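You operate a simulated robot arm through the tools that you are given. There is no shell and no other tool.

The job below is to be done with a simulated two-armed robot. You get a single attempt, and the scene is never put back.

JOB
Start the short belt, track it to the middle, then stop it.
Fine: start it once, slacken the tracking lock nut, turn the screw till the display shows MID, tighten the nut; hands stay off the belts. Where these are worked on the way, their far stop is far enough and under half their travel is too little: tracking lock nut.

Only the result counts: the job must be done as asked and must still hold three seconds after the hand-in. Knocking over, shifting, dropping, spilling or breaking anything else fails it.

ROBOT AND FRAMES
Two 7-joint arms with two-finger parallel grippers on one trunk that stands fixed in place. Base frame: the origin is at the foot of the trunk, x ahead of it, y to its left, z up. Units: mm, degrees, N and s.
The left shoulder is at [60, 189, 828], the right one opposite. With the tool pointing down near the work surface each hand reaches from about 100 to 640 mm from the base axis, measured 20 degrees to its own side. Payload 3.43 kg a hand.
The TCP of each hand is the grasp point between the finger pads, 30 mm short of the fingertips. In the tool frame z runs along the fingers and y along their closing line. Largest opening 94 mm; finger width 28, thickness 10; the body of the gripper, 50 by 96 mm, starts 55 mm behind the TCP.
Orientation is that of the tool frame in the base frame, as a unit quaternion [w, x, y, z]. With the fingers straight down and closing along the base's y, the tool's x points along the base's -x, its y along +y and its z along -z.

CONTROLS
- The arms move only by the tool jog_arm. It takes "left_plan", "right_plan" or both (then of equal length, played together; a hand with none holds still); each is a list that holds one entry, the list of rows, each a list of 7 numbers: the shift along the tool's x, y, z in mm, then the turn, a rotation vector about the tool's x, y, z in degrees, then the finger opening in mm, from 0 to 94. In form: [[[tx, ty, tz, ax, ay, az, fingers], ...]]. A call has 1 to 20 rows; each row is the pose to reach, as a shift and turn from the pose commanded when the call began, along the tool's axes at that moment. Each row takes 0.2 s and may step no farther than 50 mm and 8.6 degrees from the row before; otherwise, or with a gripper value out of range, the whole call is refused. Where a pose cannot be reached the arm comes as near as it can. A force on the tool above 40 N (or 10 N above the force at the start of the call, whichever is more), or a blocked arm, ends the call early, and 0.2 s more pass. Each finger travels about 153 mm/s and halts on what it meets, pressing with about 42 N; the grip force reading is that of the motor and also rises with nothing between the fingers. The clock runs only during rows and for 0.2 s after the last one: add rows that repeat a pose to give the fingers time. The reply holds the time, the measured pose of the TCP, the force on the tool along the base axes, the opening and the grip force, in the units named above and with some noise, with the torque about the TCP (base axes, N m) and any sound that the robot's microphone picked up.
- Cameras (640 x 400 px; columns grow to the right, rows downward): "scene" is now at [7, 1.8, 1375.2]; the picture's right is [-0.03, -1.00, 0.00], its down [-0.82, 0.02, -0.57] and it looks along [0.57, -0.02, -0.82] (base axes); focal length 321 px, centre (320, 200). "left" rides on the left gripper at [76, -14, -103] in its tool frame; the picture's right is [0.18, 0.98, 0.00], its down [-0.75, 0.14, -0.64] and it looks along [-0.63, 0.12, 0.77] (tool axes); focal length 243 px, centre (320, 200). "right" rides on the right gripper at [76, 14, -103] in its tool frame; the picture's right is [-0.18, 0.98, 0.00], its down [-0.75, -0.14, -0.64] and it looks along [-0.63, -0.12, 0.77] (tool axes); focal length 243 px, centre (320, 200). There is no depth. A picture from a camera that has moved, and an enlarged one, comes with that camera's place and axes in the base frame and with its lens. The place of the scene camera against the robot may be out by one fixed shift of up to 12 mm in any direction.
- capture(camera): a new picture of that camera. It takes no simulated time.
- raise_lower(by): slides the trunk up (or, below 0, down) by that many mm; the arms and the scene camera ride with it, the base frame stays. It gives what a move gives, with no picture.
- turn_head(pan, tilt): turns the head with the scene camera to pan (to the left, within 86 degrees either way) and tilt (down, from -29 to 69), counted from straight ahead of the robot. It gives what a move gives.
- zoom(camera, box): a new picture of the part [left, top, right, bottom] of that camera's present view, enlarged. It takes no simulated time.
- sign_off(): hands the job in; it is judged then, once.

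Places have to be worked out from the pictures, the camera data and where the tool is seen. Open the grippers and draw the arms clear of the work before you hand the job in, unless the task says otherwise.

The tools are called by a JSON object that holds its "api" and its "payload". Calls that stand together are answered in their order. jog_arm: Moves the arms, as the interface text tells. Its arguments: {"type":"object","properties":{"left_plan":{"type":"array"},"right_plan":{"type":"array"}},"required":[]} The other tools are called the same way: raise_lower (by) moves the trunk up or down; turn_head (pan, tilt) turns the head that bears the scene camera; capture (camera) takes a picture; zoom (camera, box) takes an enlarged picture of a part of a camera's view; sign_off () hands the job in.

At the start:

```text
time_s: 0.0
left_tcp_pos: [426.6, 270.0, 805.8]
left_ee_rot: [0.001, 0.0, 1.0, 0.0]
left_wrist_force: [-0.4, 0.6, -0.2]
left_torque: [-0.04, -0.03, 0.03]
left_opening: 93.8
left_gripper_force: 0.1
right_tcp_pos: [469.3, -195.9, 743.7]
right_ee_rot: [0.0, 0.0, 1.0, 0.001]
right_wrist_force: [0.7, -1.0, -0.9]
right_torque: [0.0, 0.02, 0.0]
right_opening: 93.8
right_gripper_force: 0.0
trunk travel left (down, up): [-500.0, 490.0]
head pan, tilt (commanded): [-1.5, 55.1]
```

scene: 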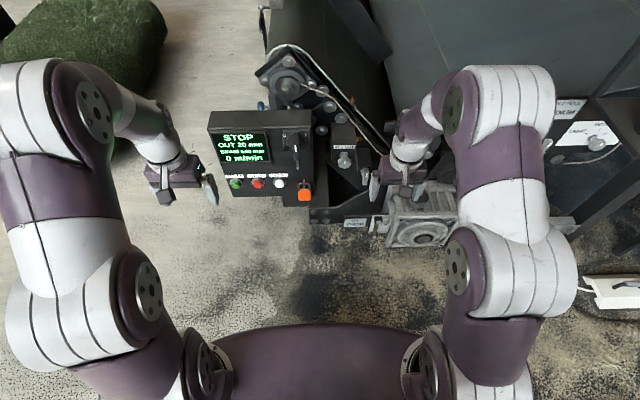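
right: 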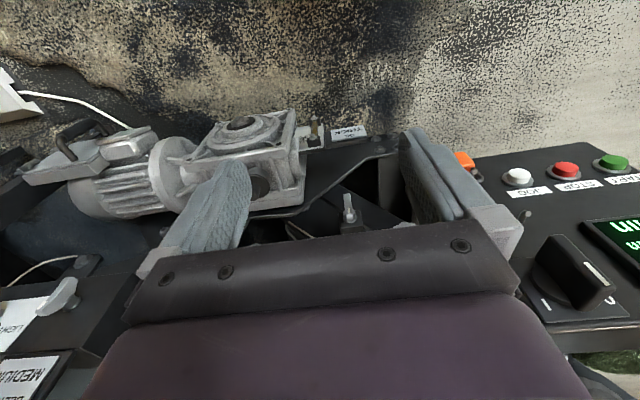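
left: 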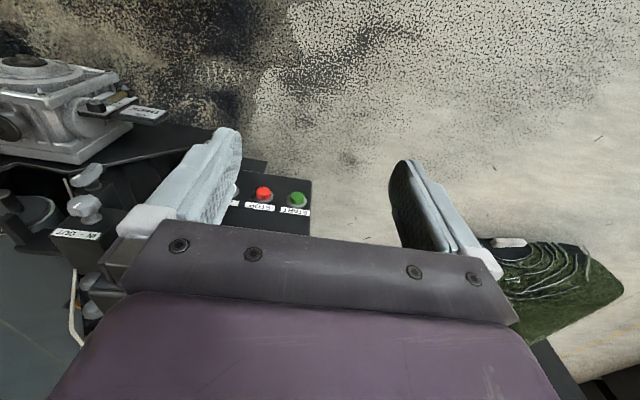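

The scene shows a control box with a display (STOP, OUT 20 mm), buttons, and several knobs/screws near the conveyor. I'll zoom in on these areas to read them before moving anything.

{"api": "zoom", "payload": {"camera": "scene", "box": [200, 90, 320, 210]}}

{"api": "zoom", "payload": {"camera": "scene", "box": [240, 40, 400, 140]}}

{"api": "zoom", "payload": {"camera": "scene", "box": [300, 120, 480, 250]}}

{"api": "zoom", "payload": {"camera": "scene", "box": [500, 80, 640, 320]}}

{"api": "zoom", "payload": {"camera": "left", "box": [0, 40, 320, 240]}}

{"api": "zoom", "payload": {"camera": "right", "box": [380, 100, 640, 360]}}

```text
3.33 times, centred on (260, 150) of scene
camera zoom: at [7.0, 1.8, 1375.2], right [-0.03, -1.0, 0.0], down [-0.82, 0.02, -0.57], along [0.57, -0.02, -0.82], focal length 1069 px, centre (520, 367)
```

zoom: 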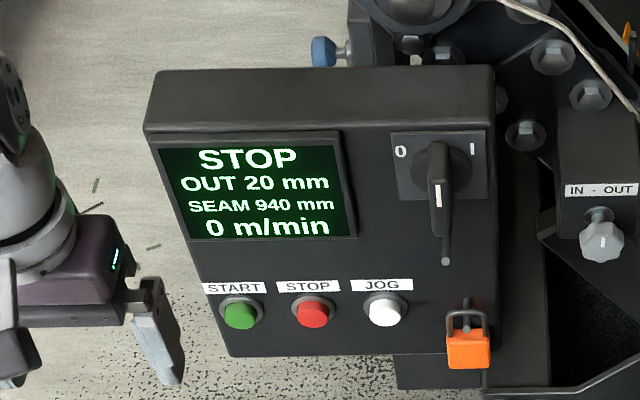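

```text
4.00 times, centred on (320, 90) of scene
camera zoom: at [7.0, 1.8, 1375.2], right [-0.03, -1.0, 0.0], down [-0.82, 0.02, -0.57], along [0.57, -0.02, -0.82], focal length 1283 px, centre (320, 640)
```

zoom: 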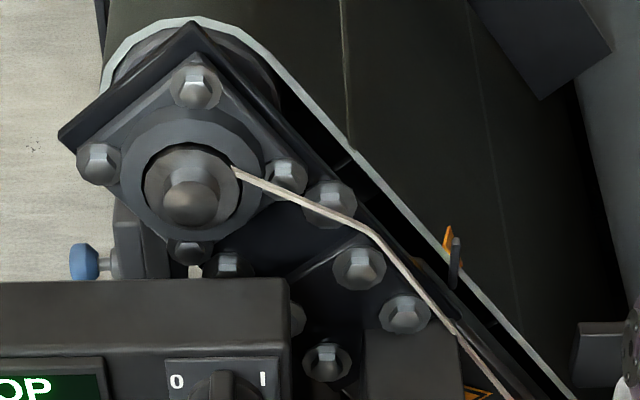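

```text
3.08 times, centred on (390, 185) of scene
camera zoom: at [7.0, 1.8, 1375.2], right [-0.03, -1.0, 0.0], down [-0.82, 0.02, -0.57], along [0.57, -0.02, -0.82], focal length 987 px, centre (105, 246)
```

zoom: 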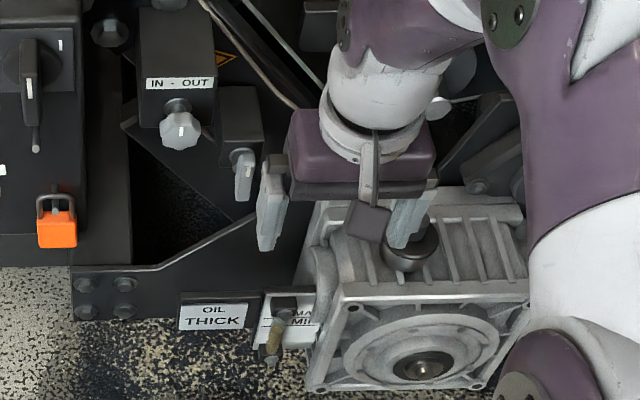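

```text
1.67 times, centred on (570, 200) of scene
camera zoom: at [7.0, 1.8, 1375.2], right [-0.03, -1.0, 0.0], down [-0.82, 0.02, -0.57], along [0.57, -0.02, -0.82], focal length 535 px, centre (-97, 200)
```

zoom: 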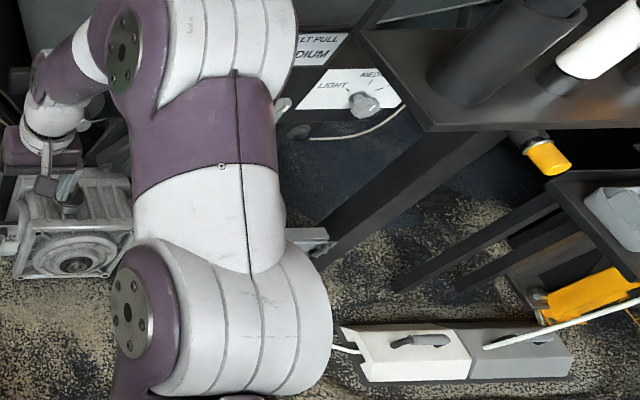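

```text
2.00 times, centred on (160, 140) of left
camera zoom: at [350.6, 256.6, 908.4], right [-0.18, 0.98, 0.0], down [0.75, 0.14, 0.64], along [0.63, 0.12, -0.77], focal length 485 px, centre (640, 320)
```

zoom: 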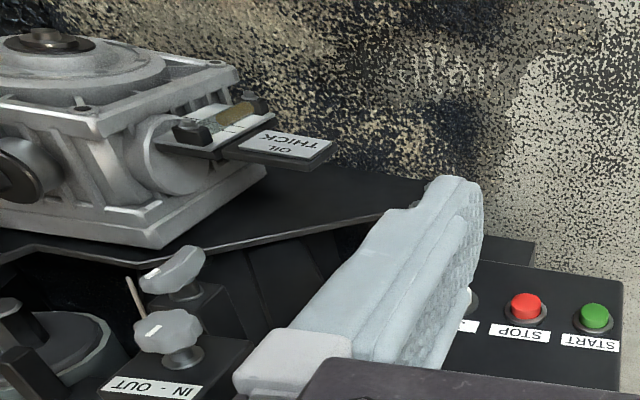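

```text
1.54 times, centred on (510, 230) of right
camera zoom: at [393.9, -182.8, 847.1], right [0.18, 0.98, 0.0], down [0.75, -0.14, 0.64], along [0.63, -0.12, -0.77], focal length 373 px, centre (28, 154)
```

zoom: 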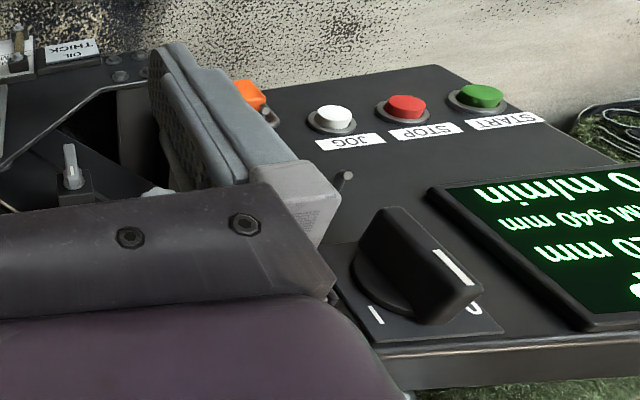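

The panel has START (green), STOP (red) and JOG (white), plus a switch with 0/I; an "IN - OUT" knob sits beside it with a wing-shaped nut nearby. I'll look around by turning the head to find other belts, labels and controls.

{"api": "turn_head", "payload": {"pan": -10, "tilt": 30}}

{"api": "capture", "payload": {"camera": "scene"}}

{"api": "turn_head", "payload": {"pan": -50, "tilt": 40}}

{"api": "capture", "payload": {"camera": "scene"}}

{"api": "turn_head", "payload": {"pan": 40, "tilt": 40}}

{"api": "capture", "payload": {"camera": "scene"}}

```text
time_s: 0.9
left_tcp_pos: [426.3, 270.7, 806.1]
left_ee_rot: [0.0, 0.0, 1.0, 0.0]
left_wrist_force: [-0.6, -0.1, 0.0]
left_torque: [0.03, 0.0, 0.0]
left_opening: 94.3
left_gripper_force: 0.0
right_tcp_pos: [469.5, -195.0, 744.5]
right_ee_rot: [0.0, 0.0, 1.0, 0.001]
right_wrist_force: [-0.6, 0.6, -1.1]
right_torque: [0.0, 0.02, -0.01]
right_opening: 94.2
right_gripper_force: 0.0
trunk travel left (down, up): [-500.0, 490.0]
head pan, tilt (commanded): [-10.0, 30.0]
```

```text
taken
camera scene: at [24.1, -12.0, 1411.3], right [-0.17, -0.98, 0.0], down [-0.49, 0.09, -0.87], along [0.85, -0.15, -0.5], focal length 321 px, centre (320, 200)
```

scene: 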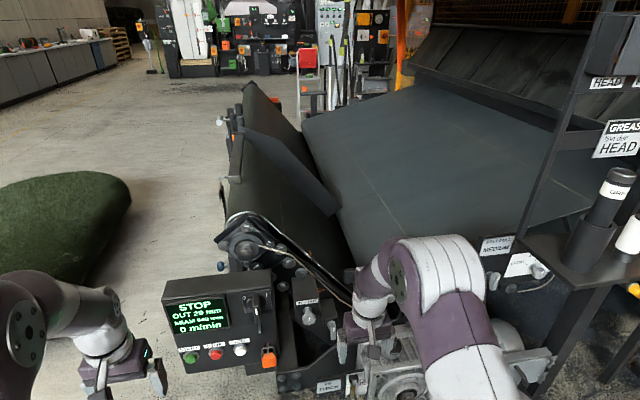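

```text
time_s: 2.0
left_tcp_pos: [425.9, 270.7, 805.8]
left_ee_rot: [0.001, 0.0, 1.0, 0.0]
left_wrist_force: [0.4, 0.1, -0.1]
left_torque: [-0.02, -0.01, 0.02]
left_opening: 94.0
left_gripper_force: 0.0
right_tcp_pos: [469.2, -196.0, 745.5]
right_ee_rot: [0.0, 0.001, 1.0, 0.0]
right_wrist_force: [-0.2, -0.2, -0.2]
right_torque: [0.0, 0.01, -0.03]
right_opening: 93.5
right_gripper_force: 0.1
trunk travel left (down, up): [-500.0, 490.0]
head pan, tilt (commanded): [-50.0, 40.0]
```

```text
taken
camera scene: at [-10.2, -61.4, 1396.0], right [-0.77, -0.64, 0.0], down [-0.41, 0.49, -0.77], along [0.49, -0.59, -0.64], focal length 321 px, centre (320, 200)
```

scene: 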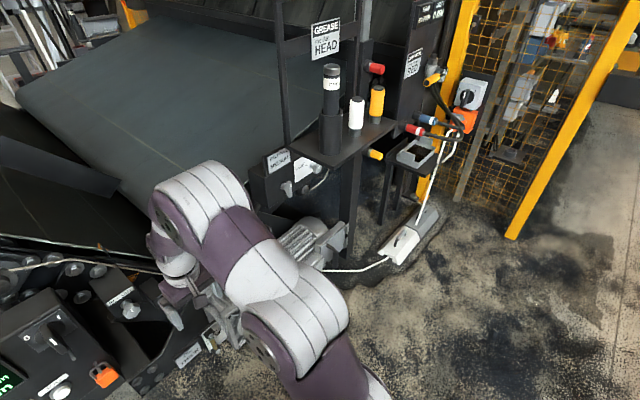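

```text
time_s: 3.6
left_tcp_pos: [427.0, 270.3, 805.1]
left_ee_rot: [0.0, 0.0, 1.0, 0.0]
left_wrist_force: [-0.3, 0.3, 0.7]
left_torque: [0.03, -0.05, 0.03]
left_opening: 93.9
left_gripper_force: 0.0
right_tcp_pos: [468.5, -197.3, 744.7]
right_ee_rot: [-0.001, 0.0, 1.0, 0.001]
right_wrist_force: [0.3, 0.1, -0.9]
right_torque: [0.0, 0.03, -0.02]
right_opening: 94.2
right_gripper_force: 0.0
trunk travel left (down, up): [-500.0, 490.0]
head pan, tilt (commanded): [40.0, 40.0]
```

```text
taken
camera scene: at [0.2, 58.3, 1396.0], right [0.64, -0.77, 0.0], down [-0.49, -0.41, -0.77], along [0.59, 0.49, -0.64], focal length 321 px, centre (320, 200)
```

scene: 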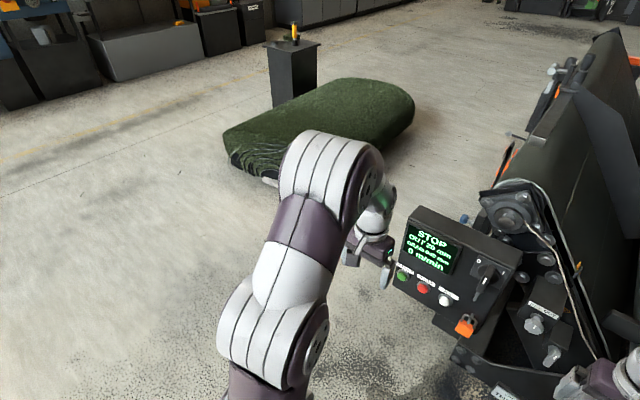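

The short belt is the narrow one with the control box beside it; the knobs sit near x≈700, z≈480–590. I'll look back at the panel and zoom on the nut/screw region from a straighter angle.

{"api": "turn_head", "payload": {"pan": -5, "tilt": 48}}

{"api": "zoom", "payload": {"camera": "scene", "box": [160, 140, 360, 265]}}

{"api": "zoom", "payload": {"camera": "scene", "box": [280, 140, 380, 240]}}

{"api": "zoom", "payload": {"camera": "scene", "box": [440, 60, 640, 220]}}

```text
time_s: 4.7
left_tcp_pos: [426.1, 271.3, 806.5]
left_ee_rot: [0.0, 0.0, 1.0, 0.001]
left_wrist_force: [0.4, 0.4, 0.1]
left_torque: [0.01, -0.02, -0.04]
left_opening: 94.1
left_gripper_force: 0.0
right_tcp_pos: [469.5, -196.1, 744.3]
right_ee_rot: [0.001, 0.0, 1.0, 0.001]
right_wrist_force: [-0.1, -0.9, 0.5]
right_torque: [0.01, 0.01, -0.01]
right_opening: 94.0
right_gripper_force: 0.1
trunk travel left (down, up): [-500.0, 490.0]
head pan, tilt (commanded): [-5.0, 48.0]
```

```text
3.20 times, centred on (260, 202) of scene
camera zoom: at [13.6, -3.1, 1384.6], right [-0.09, -1.0, 0.0], down [-0.74, 0.06, -0.67], along [0.67, -0.06, -0.74], focal length 1027 px, centre (512, 192)
```

zoom: 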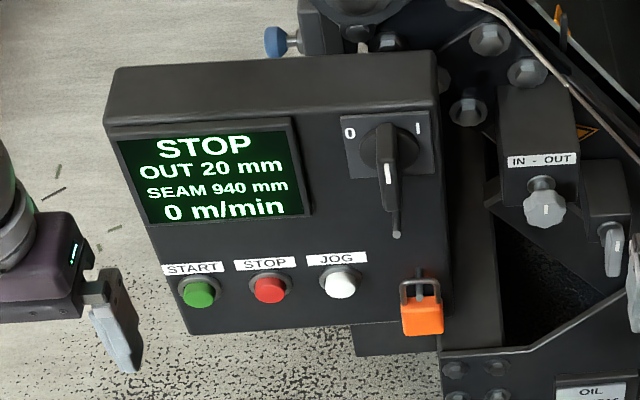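

```text
4.00 times, centred on (330, 190) of scene
camera zoom: at [13.6, -3.1, 1384.6], right [-0.09, -1.0, 0.0], down [-0.74, 0.06, -0.67], along [0.67, -0.06, -0.74], focal length 1283 px, centre (280, 240)
```

zoom: 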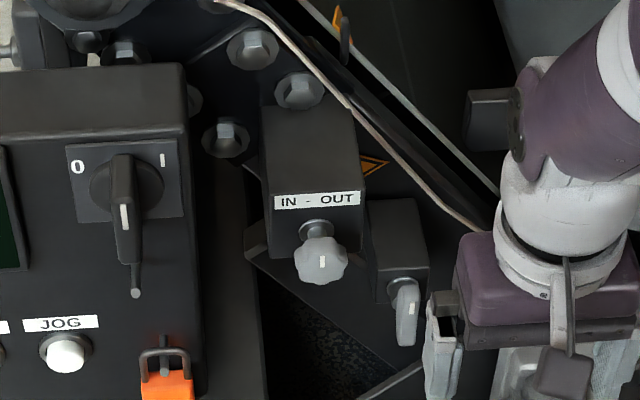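

```text
2.50 times, centred on (540, 140) of scene
camera zoom: at [13.6, -3.1, 1384.6], right [-0.09, -1.0, 0.0], down [-0.74, 0.06, -0.67], along [0.67, -0.06, -0.74], focal length 802 px, centre (-230, 350)
```

zoom: 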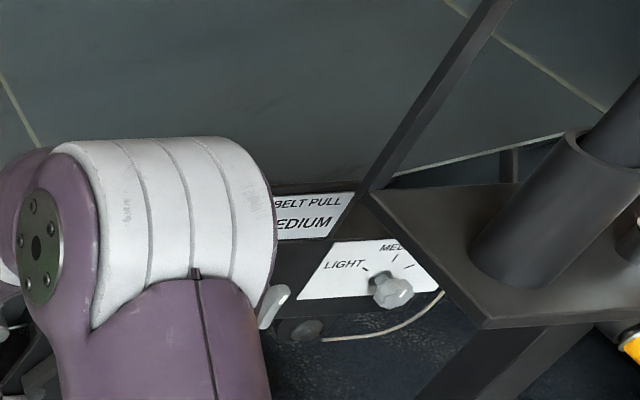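

The knob labelled IN‑OUT is near [700,-100,586] and the wing-type lock nut near [738,-185,470], with START/STOP/JOG near x≈700, z≈485, all facing the robot. I'll pitch both tools to point forward, keeping them well back from the panel.

{"api": "jog_arm", "payload": {"left_plan": [[[0, 0, 0, 0, -8, 0, 94], [-5, 0, 0, 0, -16, 0, 94], [-10, 0, 0, 0, -24, 0, 94], [-15, 0, 0, 0, -32, 0, 94], [-20, 0, 0, 0, -40, 0, 94], [-25, 0, 0, 0, -48, 0, 94], [-30, 0, 0, 0, -56, 0, 94], [-35, 0, 0, 0, -64, 0, 94], [-40, 0, 0, 0, -72, 0, 94], [-45, 0, 0, 0, -80, 0, 94], [-50, 0, 0, 0, -85, 0, 94], [-50, 0, 0, 0, -90, 0, 94]]], "right_plan": [[[0, 0, 0, 0, -8, 0, 94], [0, 0, 0, 0, -16, 0, 94], [0, 0, 0, 0, -24, 0, 94], [0, 0, 0, 0, -32, 0, 94], [0, 0, 0, 0, -40, 0, 94], [0, 0, 0, 0, -48, 0, 94], [0, 0, 0, 0, -56, 0, 94], [0, 0, 0, 0, -64, 0, 94], [0, 0, 0, 0, -72, 0, 94], [0, 0, 0, 0, -80, 0, 94], [0, 0, 0, 0, -85, 0, 94], [0, 0, 0, 0, -90, 0, 94]]]}}

{"api": "capture", "payload": {"camera": "scene"}}

{"api": "capture", "payload": {"camera": "right"}}

{"api": "capture", "payload": {"camera": "left"}}

```text
time_s: 7.3
left_tcp_pos: [553.2, 273.5, 864.8]
left_ee_rot: [0.693, 0.0, 0.721, 0.0]
left_wrist_force: [0.1, -0.8, -0.2]
left_torque: [0.01, 0.02, 0.02]
left_opening: 93.9
left_gripper_force: 0.0
left hand out of reach, approached as far as the arm can: row 5, 10, 11, 12
right_tcp_pos: [469.9, -196.9, 743.9]
right_ee_rot: [0.708, 0.0, 0.706, 0.001]
right_wrist_force: [-0.2, 0.3, 0.1]
right_torque: [0.01, -0.03, 0.01]
right_opening: 94.0
right_gripper_force: 0.0
trunk travel left (down, up): [-500.0, 490.0]
head pan, tilt (commanded): [-5.0, 48.0]
```

```text
taken
camera scene: at [14.2, -3.1, 1384.5], right [-0.09, -1.0, 0.0], down [-0.74, 0.06, -0.67], along [0.67, -0.06, -0.74], focal length 321 px, centre (320, 200)
```

scene: 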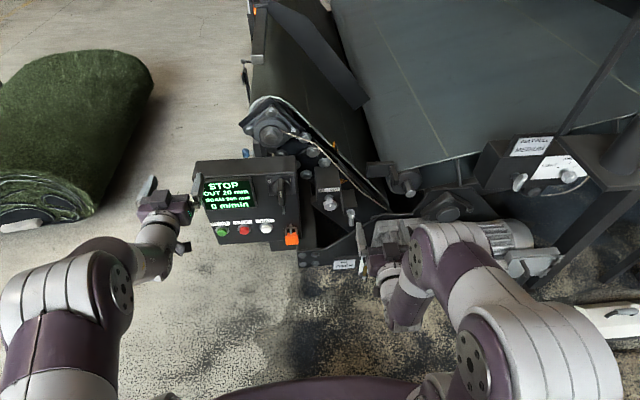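

```text
taken
camera right: at [368.0, -182.6, 668.1], right [0.0, 0.98, 0.19], down [-0.64, -0.14, 0.75], along [0.77, -0.12, 0.63], focal length 243 px, centre (320, 200)
```

right: 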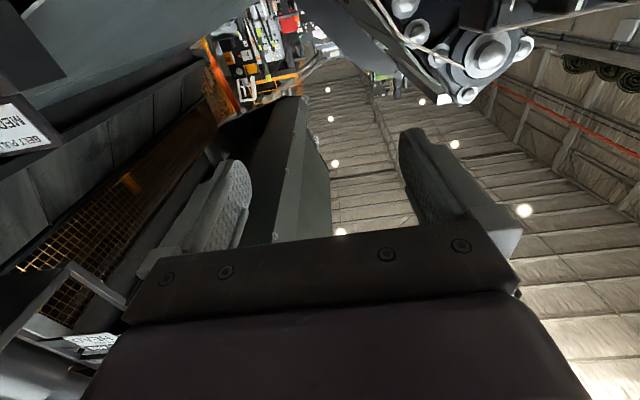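

```text
taken
camera left: at [448.5, 258.6, 792.1], right [-0.01, 0.98, -0.18], down [-0.61, 0.14, 0.78], along [0.79, 0.12, 0.6], focal length 243 px, centre (320, 200)
```

left: 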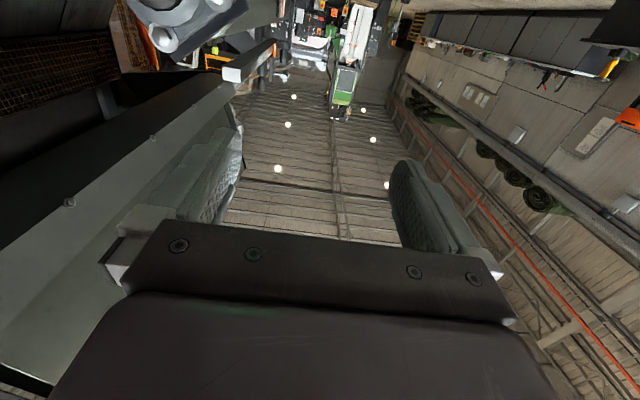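

Both tools now point forward; right hand at z≈744, left at z≈865. I'll lower the trunk 200 mm, which leaves both hands still more than 100 mm in front of the panel, then look again.

{"api": "raise_lower", "payload": {"by": -200}}

{"api": "capture", "payload": {"camera": "scene"}}

{"api": "capture", "payload": {"camera": "right"}}

{"api": "capture", "payload": {"camera": "left"}}

```text
time_s: 9.5
left_tcp_pos: [552.1, 273.8, 664.7]
left_ee_rot: [0.694, -0.001, 0.72, 0.001]
left_wrist_force: [-0.3, -0.4, -0.1]
left_torque: [-0.02, -0.01, -0.02]
left_opening: 94.4
left_gripper_force: 0.1
right_tcp_pos: [469.3, -197.0, 543.7]
right_ee_rot: [0.707, 0.0, 0.707, 0.0]
right_wrist_force: [0.0, 0.0, 0.4]
right_torque: [-0.01, -0.03, 0.01]
right_opening: 94.0
right_gripper_force: 0.0
trunk travel left (down, up): [-300.0, 690.0]
head pan, tilt (commanded): [-5.0, 48.0]
```

```text
taken
camera scene: at [13.4, -3.2, 1184.6], right [-0.09, -1.0, 0.0], down [-0.74, 0.06, -0.67], along [0.67, -0.06, -0.74], focal length 321 px, centre (320, 200)
```

scene: 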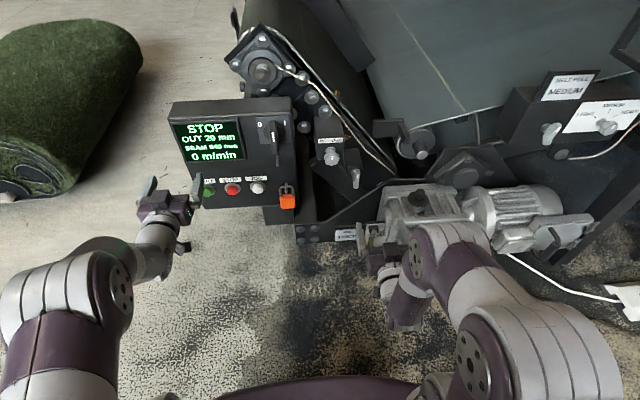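

```text
taken
camera right: at [367.6, -182.6, 468.5], right [0.0, 0.98, 0.19], down [-0.64, -0.14, 0.75], along [0.77, -0.12, 0.63], focal length 243 px, centre (320, 200)
```

right: 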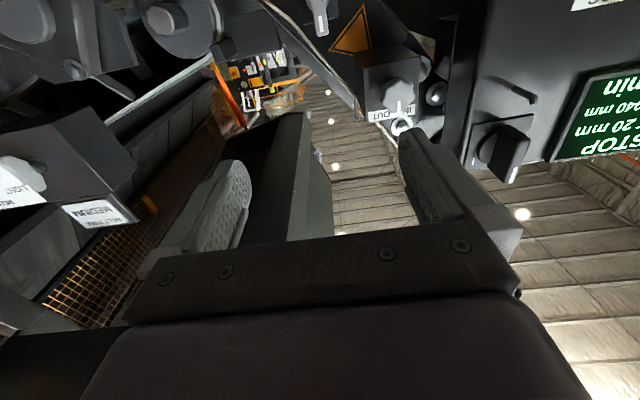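

```text
taken
camera left: at [447.9, 258.7, 592.6], right [-0.01, 0.98, -0.18], down [-0.61, 0.14, 0.78], along [0.79, 0.12, 0.6], focal length 243 px, centre (320, 200)
```

left: 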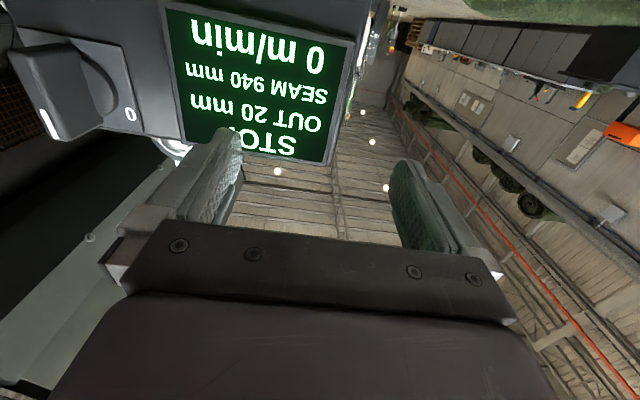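

The right hand camera now sees the knob and the nut from below (inverted image). I'll zoom in on those and the switch to read their states.

{"api": "zoom", "payload": {"camera": "right", "box": [280, 0, 480, 150]}}

{"api": "zoom", "payload": {"camera": "left", "box": [0, 0, 380, 200]}}

{"api": "zoom", "payload": {"camera": "scene", "box": [240, 100, 400, 220]}}

{"api": "zoom", "payload": {"camera": "scene", "box": [160, 90, 320, 220]}}

```text
2.67 times, centred on (380, 75) of right
camera zoom: at [367.6, -182.6, 468.5], right [0.0, 0.98, 0.19], down [-0.64, -0.14, 0.75], along [0.77, -0.12, 0.63], focal length 647 px, centre (160, 533)
```

zoom: 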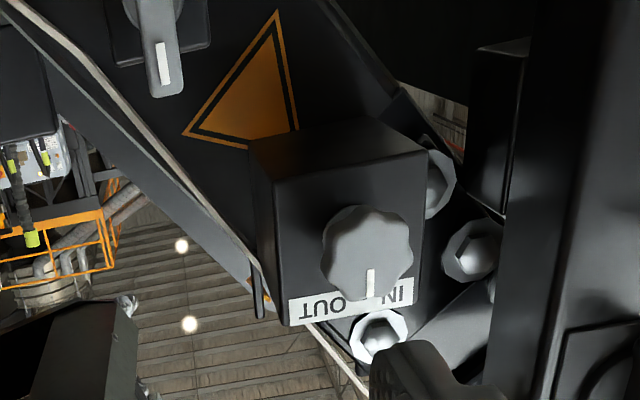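

```text
1.68 times, centred on (190, 100) of left
camera zoom: at [447.9, 258.7, 592.6], right [-0.01, 0.98, -0.18], down [-0.61, 0.14, 0.78], along [0.79, 0.12, 0.6], focal length 409 px, centre (539, 368)
```

zoom: 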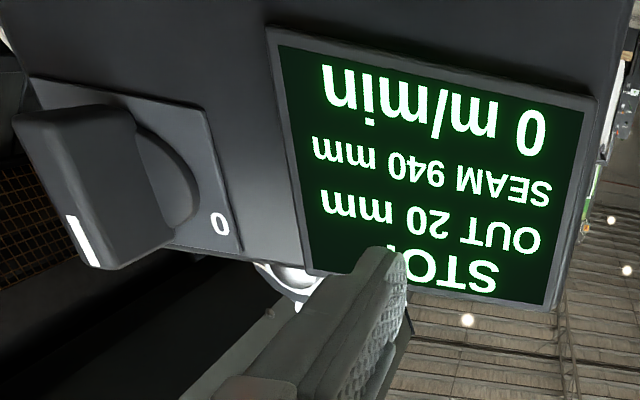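

```text
3.33 times, centred on (320, 160) of scene
camera zoom: at [13.4, -3.2, 1184.6], right [-0.09, -1.0, 0.0], down [-0.74, 0.06, -0.67], along [0.67, -0.06, -0.74], focal length 1069 px, centre (320, 333)
```

zoom: 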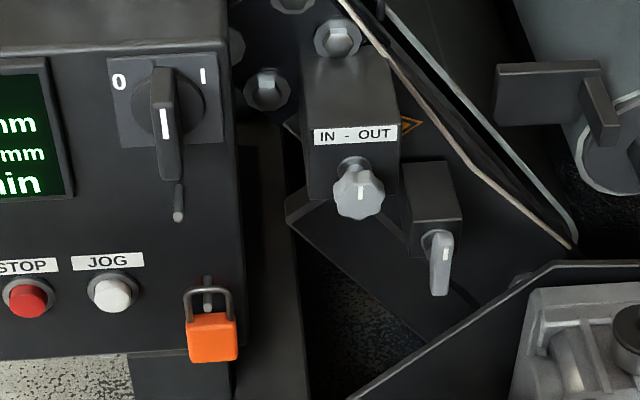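

```text
3.08 times, centred on (240, 155) of scene
camera zoom: at [13.4, -3.2, 1184.6], right [-0.09, -1.0, 0.0], down [-0.74, 0.06, -0.67], along [0.67, -0.06, -0.74], focal length 987 px, centre (566, 338)
```

zoom: 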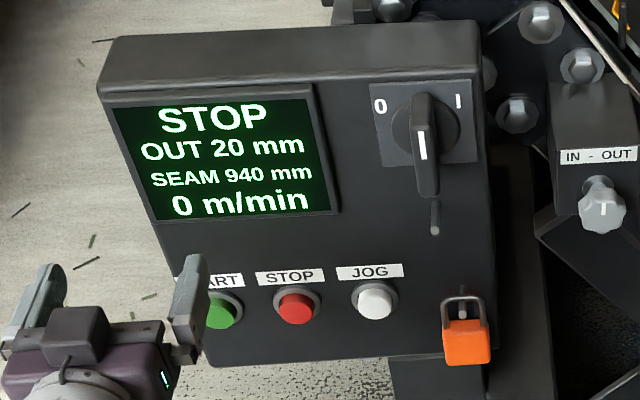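

Readings triangulate consistently: knob ≈[702,-101,584] with its mark pointing up, nut lever ≈[725,-186,480] hanging down, START ≈[697,272,490]. I'll move the left hand with closed fingers in front of START, stopping about 45 mm short.

{"api": "jog_arm", "payload": {"left_plan": [[[40, 0, 5, 0, -1, 0, 60], [80, -1, 15, 0, -2, 0, 30], [120, -2, 30, 0, -2, 0, 0], [160, -2, 50, 0, -2, 0, 0], [173, -2, 72, 0, -2, 0, 0], [173, -2, 74, 0, -2, 0, 0]]]}}

{"api": "capture", "payload": {"camera": "scene"}}

{"api": "capture", "payload": {"camera": "left"}}

```text
time_s: 10.9
left_tcp_pos: [626.9, 273.2, 486.9]
left_ee_rot: [0.704, -0.001, 0.71, 0.001]
left_wrist_force: [0.1, 0.1, 0.2]
left_torque: [0.02, 0.0, 0.04]
left_opening: 0.0
left_gripper_force: 32.8
left hand out of reach, approached as far as the arm can: row 1, 2, 3, 4, 5, 6
right_tcp_pos: [469.0, -197.2, 545.2]
right_ee_rot: [0.707, 0.001, 0.707, 0.0]
right_wrist_force: [0.8, -0.5, -0.6]
right_torque: [0.02, 0.01, 0.0]
right_opening: 94.1
right_gripper_force: 0.0
trunk travel left (down, up): [-300.0, 690.0]
head pan, tilt (commanded): [-5.0, 48.0]
```

```text
taken
camera scene: at [13.4, -3.2, 1184.5], right [-0.09, -1.0, 0.0], down [-0.74, 0.06, -0.67], along [0.67, -0.06, -0.74], focal length 321 px, centre (320, 200)
```

scene: 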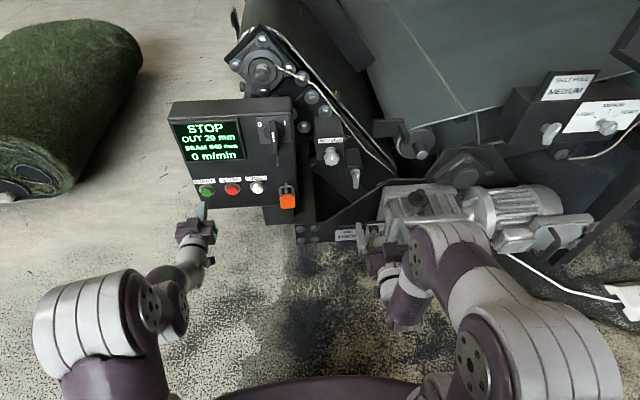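

```text
taken
camera left: at [524.2, 259.3, 412.1], right [0.0, 0.98, -0.18], down [-0.64, 0.14, 0.76], along [0.77, 0.12, 0.62], focal length 243 px, centre (320, 200)
```

left: 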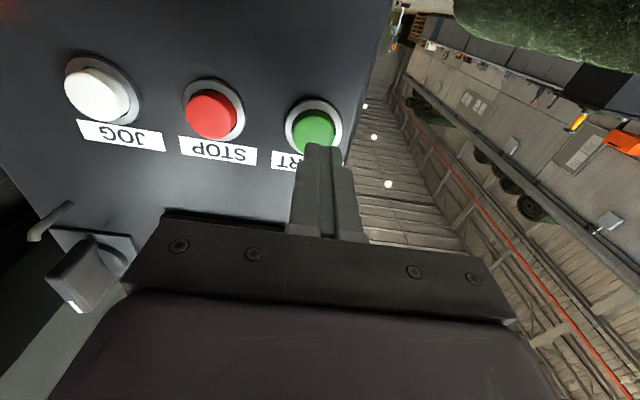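

The closed left fingertips are about 35 mm from START and nearly centred (button ≈[694,269,485], tip y≈273, z≈487). I'll advance slowly straight in to press it once, watching the force.

{"api": "jog_arm", "payload": {"left_plan": [[[1, -3, 10, 0, 0, 0, 0], [1, -3, 20, 0, 0, 0, 0], [1, -3, 26, 0, 0, 0, 0], [1, -3, 29, 0, 0, 0, 0], [1, -3, 32, 0, 0, 0, 0], [1, -3, 35, 0, 0, 0, 0]]]}}

{"api": "capture", "payload": {"camera": "left"}}

{"api": "zoom", "payload": {"camera": "scene", "box": [160, 90, 320, 220]}}

```text
time_s: 12.3
left_tcp_pos: [663.1, 274.3, 487.7]
left_ee_rot: [0.705, 0.002, 0.709, -0.002]
left_wrist_force: [-1.4, 0.1, -0.7]
left_torque: [0.0, -0.04, 0.0]
left_opening: 0.0
left_gripper_force: 32.8
left hand out of reach, approached as far as the arm can: row 5, 6
right_tcp_pos: [468.8, -196.3, 544.9]
right_ee_rot: [0.707, 0.001, 0.707, 0.001]
right_wrist_force: [0.2, -0.1, -0.1]
right_torque: [0.0, -0.01, -0.03]
right_opening: 94.1
right_gripper_force: 0.0
trunk travel left (down, up): [-300.0, 690.0]
head pan, tilt (commanded): [-5.0, 48.0]
```

```text
taken
camera left: at [559.8, 260.3, 411.8], right [0.0, 0.98, -0.18], down [-0.64, 0.14, 0.76], along [0.77, 0.11, 0.63], focal length 243 px, centre (320, 200)
```

left: 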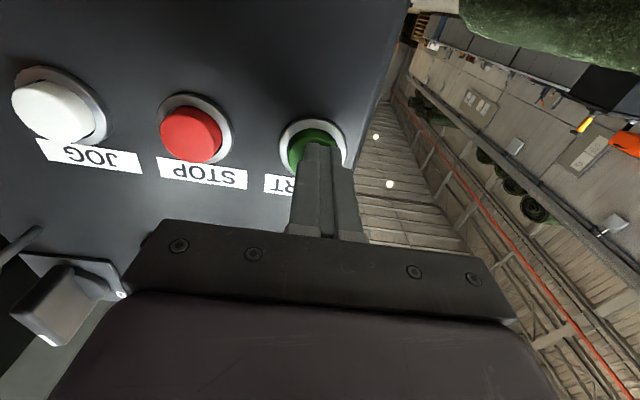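

```text
3.08 times, centred on (240, 155) of scene
camera zoom: at [13.5, -3.1, 1184.5], right [-0.09, -1.0, 0.0], down [-0.74, 0.06, -0.67], along [0.67, -0.06, -0.74], focal length 987 px, centre (566, 338)
```

zoom: 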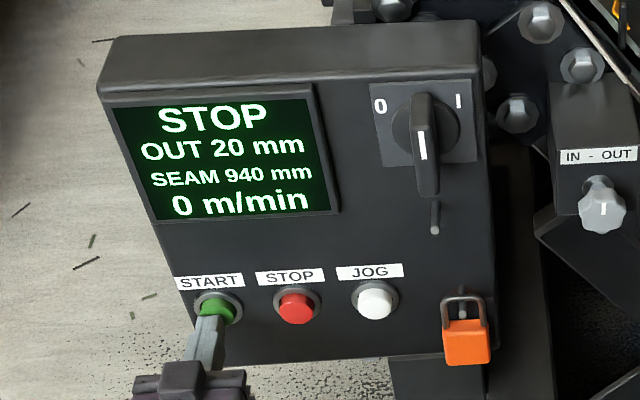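

The tip is just at the START button's face but the arm reports being near its reach limit, so before pressing I'll back off and lower the trunk for better reach. I also lift the right hand a little so it clears the gearbox while lowering.

{"api": "jog_arm", "payload": {"left_plan": [[[0, 0, -15, 0, 0, 0, 0], [0, 0, -40, 0, 0, 0, 0], [0, 0, -60, 0, 0, 0, 0]]], "right_plan": [[[-20, 0, 0, 0, 0, 0, 94], [-50, 0, 0, 0, 0, 0, 94], [-80, 0, 0, 0, 0, 0, 94]]]}}

{"api": "raise_lower", "payload": {"by": -100}}

{"api": "capture", "payload": {"camera": "scene"}}

{"api": "capture", "payload": {"camera": "right"}}

```text
time_s: 13.1
left_tcp_pos: [626.8, 276.4, 485.4]
left_ee_rot: [0.704, -0.003, 0.711, 0.003]
left_wrist_force: [0.5, -1.1, 0.4]
left_torque: [0.03, -0.03, 0.02]
left_opening: 0.1
left_gripper_force: 33.2
left hand out of reach, approached as far as the arm can: row 2, 3
right_tcp_pos: [469.5, -195.3, 624.9]
right_ee_rot: [0.707, 0.001, 0.707, 0.0]
right_wrist_force: [-1.2, 0.8, 0.5]
right_torque: [0.0, 0.01, 0.01]
right_opening: 94.2
right_gripper_force: 0.0
trunk travel left (down, up): [-300.0, 690.0]
head pan, tilt (commanded): [-5.0, 48.0]
```

```text
time_s: 14.4
left_tcp_pos: [625.8, 275.6, 386.2]
left_ee_rot: [0.703, -0.002, 0.711, 0.002]
left_wrist_force: [0.0, 0.1, 0.0]
left_torque: [0.03, 0.0, -0.03]
left_opening: 0.1
left_gripper_force: 32.9
right_tcp_pos: [469.5, -195.4, 524.5]
right_ee_rot: [0.707, 0.0, 0.707, 0.002]
right_wrist_force: [0.4, -0.1, 0.3]
right_torque: [-0.03, -0.02, -0.03]
right_opening: 94.0
right_gripper_force: 0.0
trunk travel left (down, up): [-200.0, 790.0]
head pan, tilt (commanded): [-5.0, 48.0]
```

```text
taken
camera scene: at [13.4, -3.2, 1084.6], right [-0.09, -1.0, 0.0], down [-0.74, 0.06, -0.67], along [0.67, -0.06, -0.74], focal length 321 px, centre (320, 200)
```

scene: 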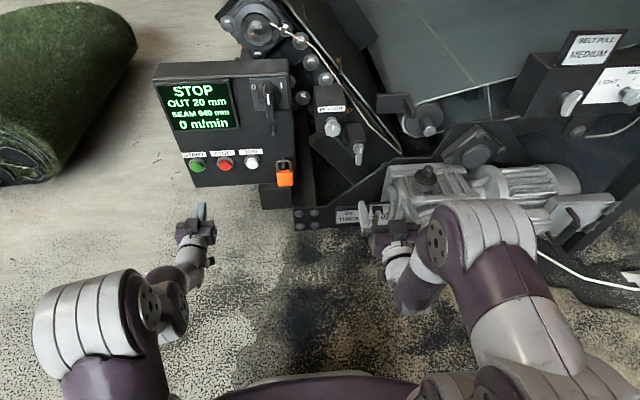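

```text
taken
camera right: at [367.5, -181.8, 449.4], right [0.0, 0.98, 0.19], down [-0.64, -0.14, 0.75], along [0.77, -0.12, 0.63], focal length 243 px, centre (320, 200)
```

right: 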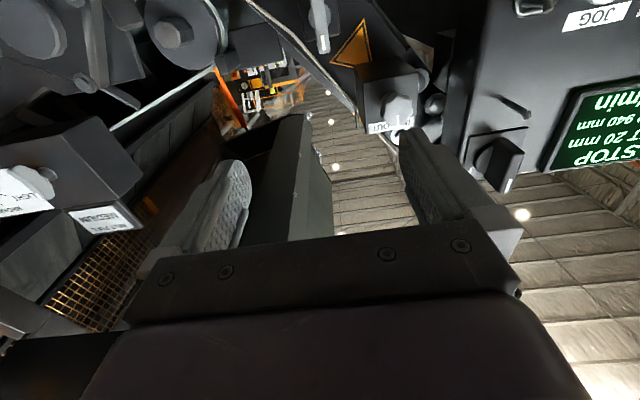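

The trunk is lower (shoulder z≈528). I'll raise the left hand back to START's height and check whether reach is still flagged.

{"api": "jog_arm", "payload": {"left_plan": [[[-30, 0, -10, 0, 0, 0, 0], [-60, -2, -15, 0, 0, 0, 0], [-90, -5, -15, 0, 0, 0, 0], [-102, -6, -10, 0, -1, 0, 0], [-102, -6, 0, 0, -1, 0, 0]]]}}

{"api": "capture", "payload": {"camera": "left"}}

```text
time_s: 15.6
left_tcp_pos: [626.9, 272.3, 488.4]
left_ee_rot: [0.71, 0.001, 0.704, -0.001]
left_wrist_force: [-0.2, -0.4, 0.0]
left_torque: [-0.01, -0.03, 0.0]
left_opening: 0.0
left_gripper_force: 33.1
left hand out of reach, approached as far as the arm can: row 1, 2, 3, 4
right_tcp_pos: [468.7, -196.2, 525.7]
right_ee_rot: [0.707, 0.001, 0.707, 0.0]
right_wrist_force: [-0.1, -0.4, 0.6]
right_torque: [0.02, 0.01, -0.02]
right_opening: 93.9
right_gripper_force: 0.0
trunk travel left (down, up): [-200.0, 790.0]
head pan, tilt (commanded): [-5.0, 48.0]
```

```text
taken
camera left: at [525.7, 257.1, 411.8], right [0.0, 0.98, -0.18], down [-0.65, 0.14, 0.75], along [0.76, 0.12, 0.64], focal length 243 px, centre (320, 200)
```

left: 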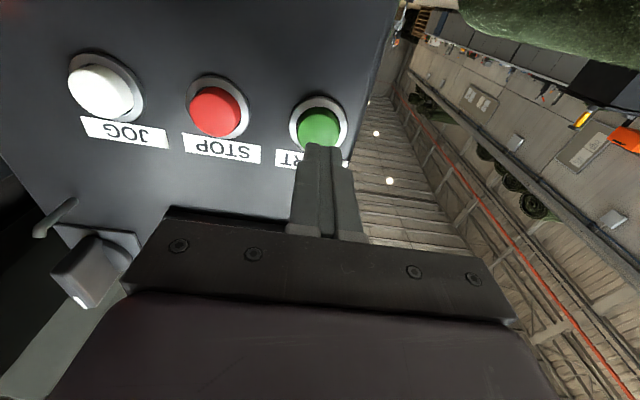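

Left hand is lined up in front of START with the last pose reachable. Now I'll inspect the nut and knob with the right camera and scene zooms.

{"api": "zoom", "payload": {"camera": "right", "box": [270, 0, 450, 140]}}

{"api": "zoom", "payload": {"camera": "scene", "box": [290, 70, 450, 240]}}

{"api": "zoom", "payload": {"camera": "scene", "box": [310, 80, 390, 180]}}

```text
2.86 times, centred on (360, 70) of right
camera zoom: at [367.5, -181.7, 449.3], right [0.0, 0.98, 0.19], down [-0.64, -0.14, 0.75], along [0.77, -0.12, 0.63], focal length 693 px, centre (206, 571)
```

zoom: 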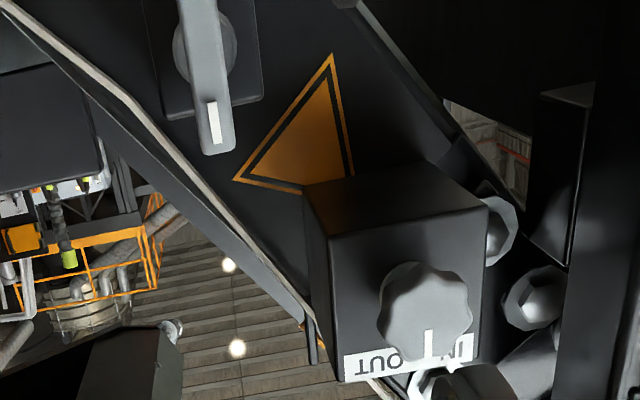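

```text
2.35 times, centred on (370, 155) of scene
camera zoom: at [13.5, -3.2, 1084.6], right [-0.09, -1.0, 0.0], down [-0.74, 0.06, -0.67], along [0.67, -0.06, -0.74], focal length 755 px, centre (202, 306)
```

zoom: 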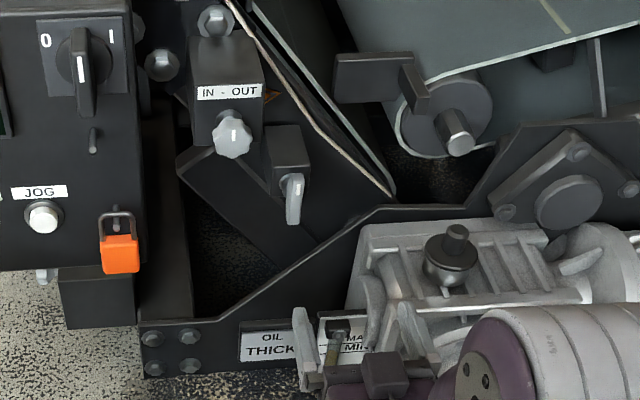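

```text
4.00 times, centred on (350, 130) of scene
camera zoom: at [13.5, -3.2, 1084.6], right [-0.09, -1.0, 0.0], down [-0.74, 0.06, -0.67], along [0.67, -0.06, -0.74], focal length 1283 px, centre (200, 480)
```

zoom: 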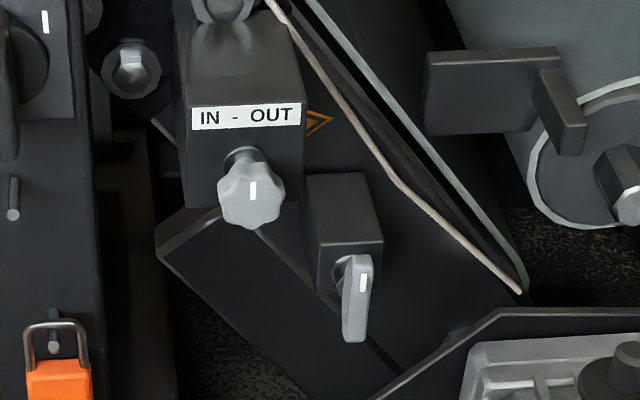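

The lock nut is a T-bar about 85 mm tall × 17 mm wide centred near [733,-186,467], standing vertical. I'll tip the right hand down ~50° so its camera looks level at the nut, knob and gearbox to check clearances.

{"api": "jog_arm", "payload": {"right_plan": [[[0, 0, 0, 0, 8, 0, 94], [0, 0, 0, 0, 16, 0, 94], [0, 0, 0, 0, 24, 0, 94], [0, 0, 0, 0, 32, 0, 94], [0, 0, 0, 0, 40, 0, 94], [0, 0, 0, 0, 48, 0, 94], [0, 0, 0, 0, 52, 0, 94]]]}}

{"api": "capture", "payload": {"camera": "right"}}

{"api": "capture", "payload": {"camera": "scene"}}

```text
time_s: 17.2
left_tcp_pos: [626.6, 270.1, 488.0]
left_ee_rot: [0.71, 0.001, 0.705, -0.001]
left_wrist_force: [0.5, -0.6, -0.5]
left_torque: [-0.02, -0.03, -0.03]
left_opening: 0.0
left_gripper_force: 32.9
right_tcp_pos: [468.8, -194.8, 526.2]
right_ee_rot: [0.324, 0.0, 0.946, 0.001]
right_wrist_force: [0.0, 0.2, 1.1]
right_torque: [0.01, -0.02, 0.02]
right_opening: 93.9
right_gripper_force: 0.0
trunk travel left (down, up): [-200.0, 790.0]
head pan, tilt (commanded): [-5.0, 48.0]
```

```text
taken
camera right: at [347.0, -182.0, 560.0], right [0.14, 0.98, 0.11], down [0.2, -0.14, 0.97], along [0.97, -0.12, -0.22], focal length 243 px, centre (320, 200)
```

right: 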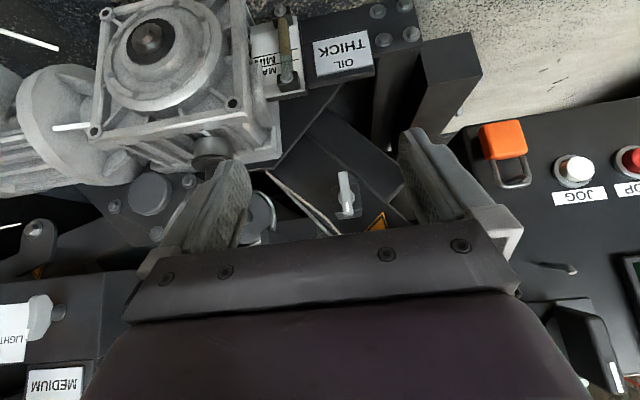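

```text
taken
camera scene: at [13.5, -3.2, 1084.5], right [-0.09, -1.0, 0.0], down [-0.74, 0.06, -0.67], along [0.67, -0.06, -0.74], focal length 321 px, centre (320, 200)
```

scene: 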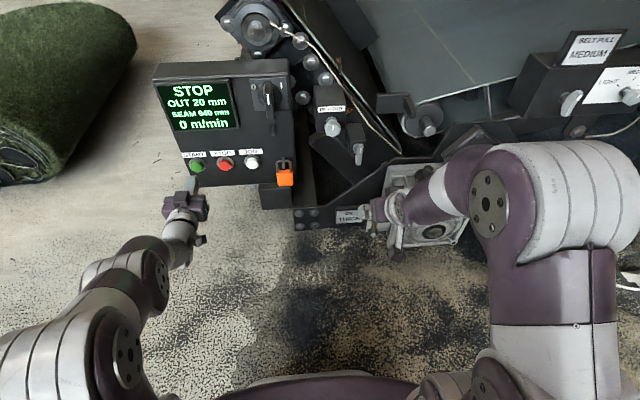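

This view shows the gearbox well below and to the right (top z≈370, y<-260), so the straight approach to the nut is clear. I'll zoom in on the nut to fix its shape and place.

{"api": "zoom", "payload": {"camera": "right", "box": [270, 130, 430, 240]}}

{"api": "zoom", "payload": {"camera": "right", "box": [480, 100, 640, 400]}}

```text
3.64 times, centred on (350, 185) of right
camera zoom: at [347.0, -182.0, 560.0], right [0.14, 0.98, 0.11], down [0.2, -0.14, 0.97], along [0.97, -0.12, -0.22], focal length 882 px, centre (211, 254)
```

zoom: 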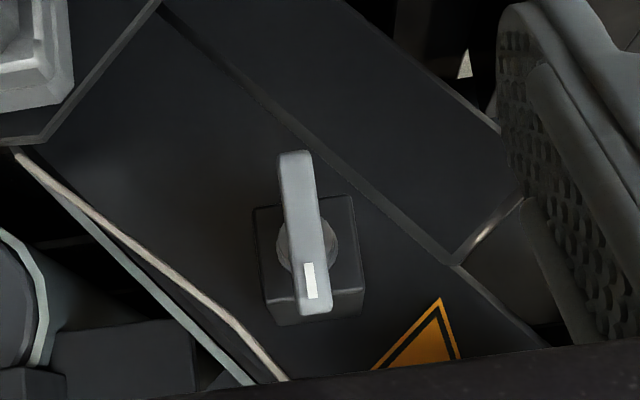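

```text
1.33 times, centred on (560, 250) of right
camera zoom: at [347.0, -182.0, 560.0], right [0.14, 0.98, 0.11], down [0.2, -0.14, 0.97], along [0.97, -0.12, -0.22], focal length 324 px, centre (0, 133)
```

zoom: 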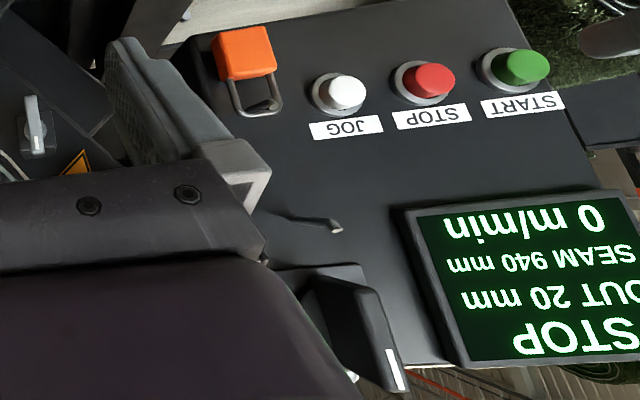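

The nut's T-bar centre is confirmed at about [733,-185.5,467.5], 73 mm long and 15 mm wide. I'll swing the right hand back to straight ahead and bring it in line with the nut, stopping at x≈650.

{"api": "jog_arm", "payload": {"right_plan": [[[-13.4, 1.2, 19.6, 0, -6.5, 0, 94], [-26.8, 2.4, 39.3, 0, -13, 0, 90], [-40.2, 3.6, 59, 0, -19.5, 0, 80], [-53.5, 4.8, 78.6, 0, -26, 0, 70], [-67, 6, 98, 0, -32.5, 0, 60], [-80.3, 7, 118, 0, -39, 0, 50], [-93.7, 8.3, 137.5, 0, -45.5, 0, 50], [-107, 9.5, 157, 0, -52, 0, 50], [-107, 9.5, 157, 0, -52, 0, 50]]]}}

{"api": "capture", "payload": {"camera": "right"}}

{"api": "capture", "payload": {"camera": "scene"}}

```text
time_s: 19.2
left_tcp_pos: [627.8, 271.8, 488.0]
left_ee_rot: [0.71, 0.002, 0.705, -0.002]
left_wrist_force: [0.4, 1.4, 0.1]
left_torque: [0.01, -0.01, 0.0]
left_opening: 0.3
left_gripper_force: 33.4
right_tcp_pos: [649.8, -185.4, 469.6]
right_ee_rot: [0.708, 0.001, 0.706, 0.001]
right_wrist_force: [0.1, 0.2, -0.7]
right_torque: [0.01, -0.01, -0.02]
right_opening: 50.1
right_gripper_force: 0.1
trunk travel left (down, up): [-200.0, 790.0]
head pan, tilt (commanded): [-5.0, 48.0]
```

```text
taken
camera right: at [548.6, -172.0, 391.7], right [0.0, 0.98, 0.19], down [-0.64, -0.14, 0.75], along [0.77, -0.12, 0.63], focal length 243 px, centre (320, 200)
```

right: 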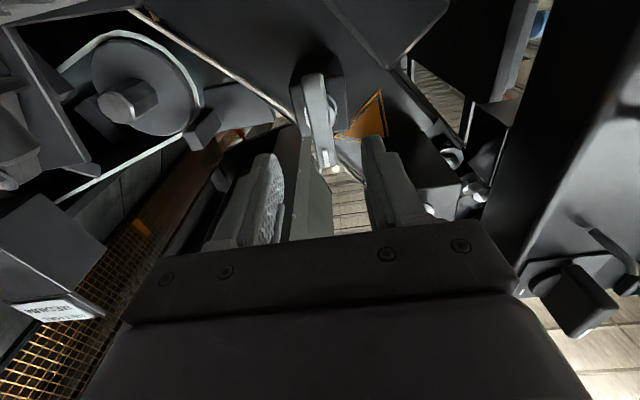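

```text
taken
camera scene: at [13.7, -3.2, 1084.5], right [-0.09, -1.0, 0.0], down [-0.74, 0.06, -0.67], along [0.67, -0.06, -0.74], focal length 321 px, centre (320, 200)
```

scene: 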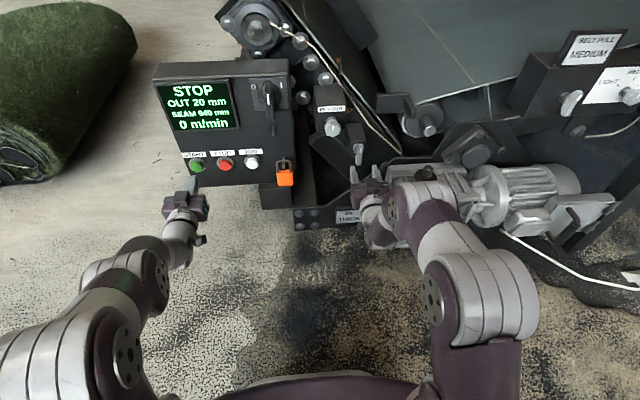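

The bar sits exactly between the right fingers in the hand view. I'll advance 70 mm so the open fingers straddle the bar without closing.

{"api": "jog_arm", "payload": {"right_plan": [[[1.5, 0, 20, 0, 0, 0, 50], [1.5, 0, 40, 0, 0, 0, 50], [1.5, 0, 55, 0, 0, 0, 50], [1.5, 0, 65, 0, 0, 0, 50], [1.5, 0, 70, 0, 0, 0, 50]]]}}

{"api": "capture", "payload": {"camera": "right"}}

{"api": "zoom", "payload": {"camera": "scene", "box": [300, 80, 420, 220]}}

```text
time_s: 20.4
left_tcp_pos: [626.8, 272.0, 488.9]
left_ee_rot: [0.71, 0.001, 0.705, 0.0]
left_wrist_force: [0.2, 0.3, -0.1]
left_torque: [-0.06, -0.02, -0.01]
left_opening: 0.0
left_gripper_force: 32.6
right_tcp_pos: [720.5, -186.3, 465.4]
right_ee_rot: [0.707, 0.001, 0.707, 0.0]
right_wrist_force: [-0.9, -0.4, -0.9]
right_torque: [0.0, 0.04, 0.01]
right_opening: 49.9
right_gripper_force: 0.0
trunk travel left (down, up): [-200.0, 790.0]
head pan, tilt (commanded): [-5.0, 48.0]
```

```text
taken
camera right: at [618.6, -172.3, 389.8], right [0.0, 0.98, 0.19], down [-0.64, -0.14, 0.75], along [0.77, -0.12, 0.63], focal length 243 px, centre (320, 200)
```

right: 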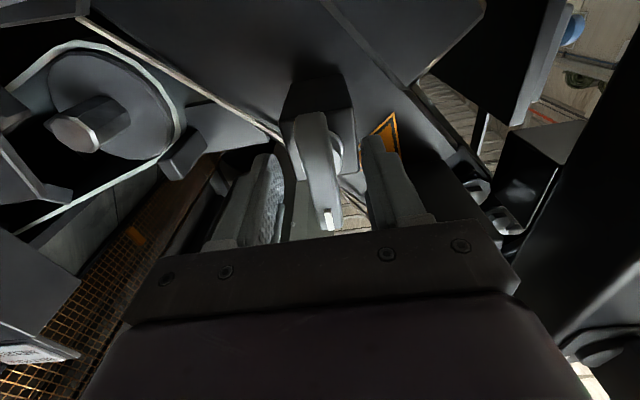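

```text
2.86 times, centred on (360, 150) of scene
camera zoom: at [13.6, -3.2, 1084.5], right [-0.09, -1.0, 0.0], down [-0.74, 0.06, -0.67], along [0.67, -0.06, -0.74], focal length 917 px, centre (206, 343)
```

zoom: 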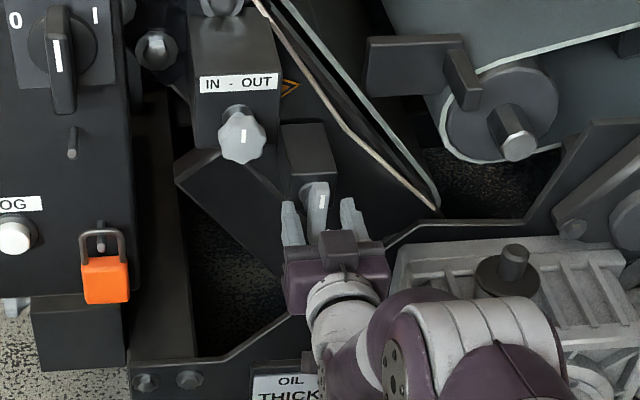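

The right fingers straddle the nut. Now I'll press START with the left fingertips, advancing in small steps.

{"api": "jog_arm", "payload": {"left_plan": [[[0, -2, 15, 0, 0, 0, 0], [0, -2, 28, 0, 0, 0, 0], [0, -2, 34, 0, 0, 0, 0], [0, -2, 37, 0, 0, 0, 0], [0, -2, 40, 0, 0, 0, 0], [0, -2, 42, 0, 0, 0, 0]]]}}

{"api": "zoom", "payload": {"camera": "scene", "box": [140, 50, 300, 200]}}

```text
time_s: 21.8
left_tcp_pos: [667.5, 269.0, 488.7]
left_ee_rot: [0.709, 0.0, 0.705, 0.0]
left_wrist_force: [-15.7, 0.0, -1.1]
left_torque: [0.1, 0.08, -0.02]
left_opening: 0.1
left_gripper_force: 33.4
left hand out of reach, approached as far as the arm can: row 1, 2, 3, 4
right_tcp_pos: [720.2, -185.5, 467.3]
right_ee_rot: [0.707, 0.001, 0.707, -0.001]
right_wrist_force: [-0.1, 0.0, 0.3]
right_torque: [0.01, -0.04, 0.03]
right_opening: 49.9
right_gripper_force: 0.1
trunk travel left (down, up): [-200.0, 790.0]
head pan, tilt (commanded): [-5.0, 48.0]
heard: click
```

```text
2.67 times, centred on (220, 125) of scene
camera zoom: at [12.5, -3.1, 1084.5], right [-0.09, -1.0, 0.0], down [-0.74, 0.06, -0.67], along [0.67, -0.06, -0.74], focal length 856 px, centre (587, 400)
```

zoom: 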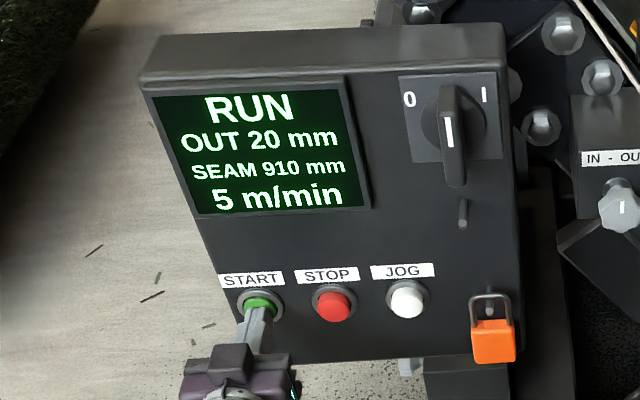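

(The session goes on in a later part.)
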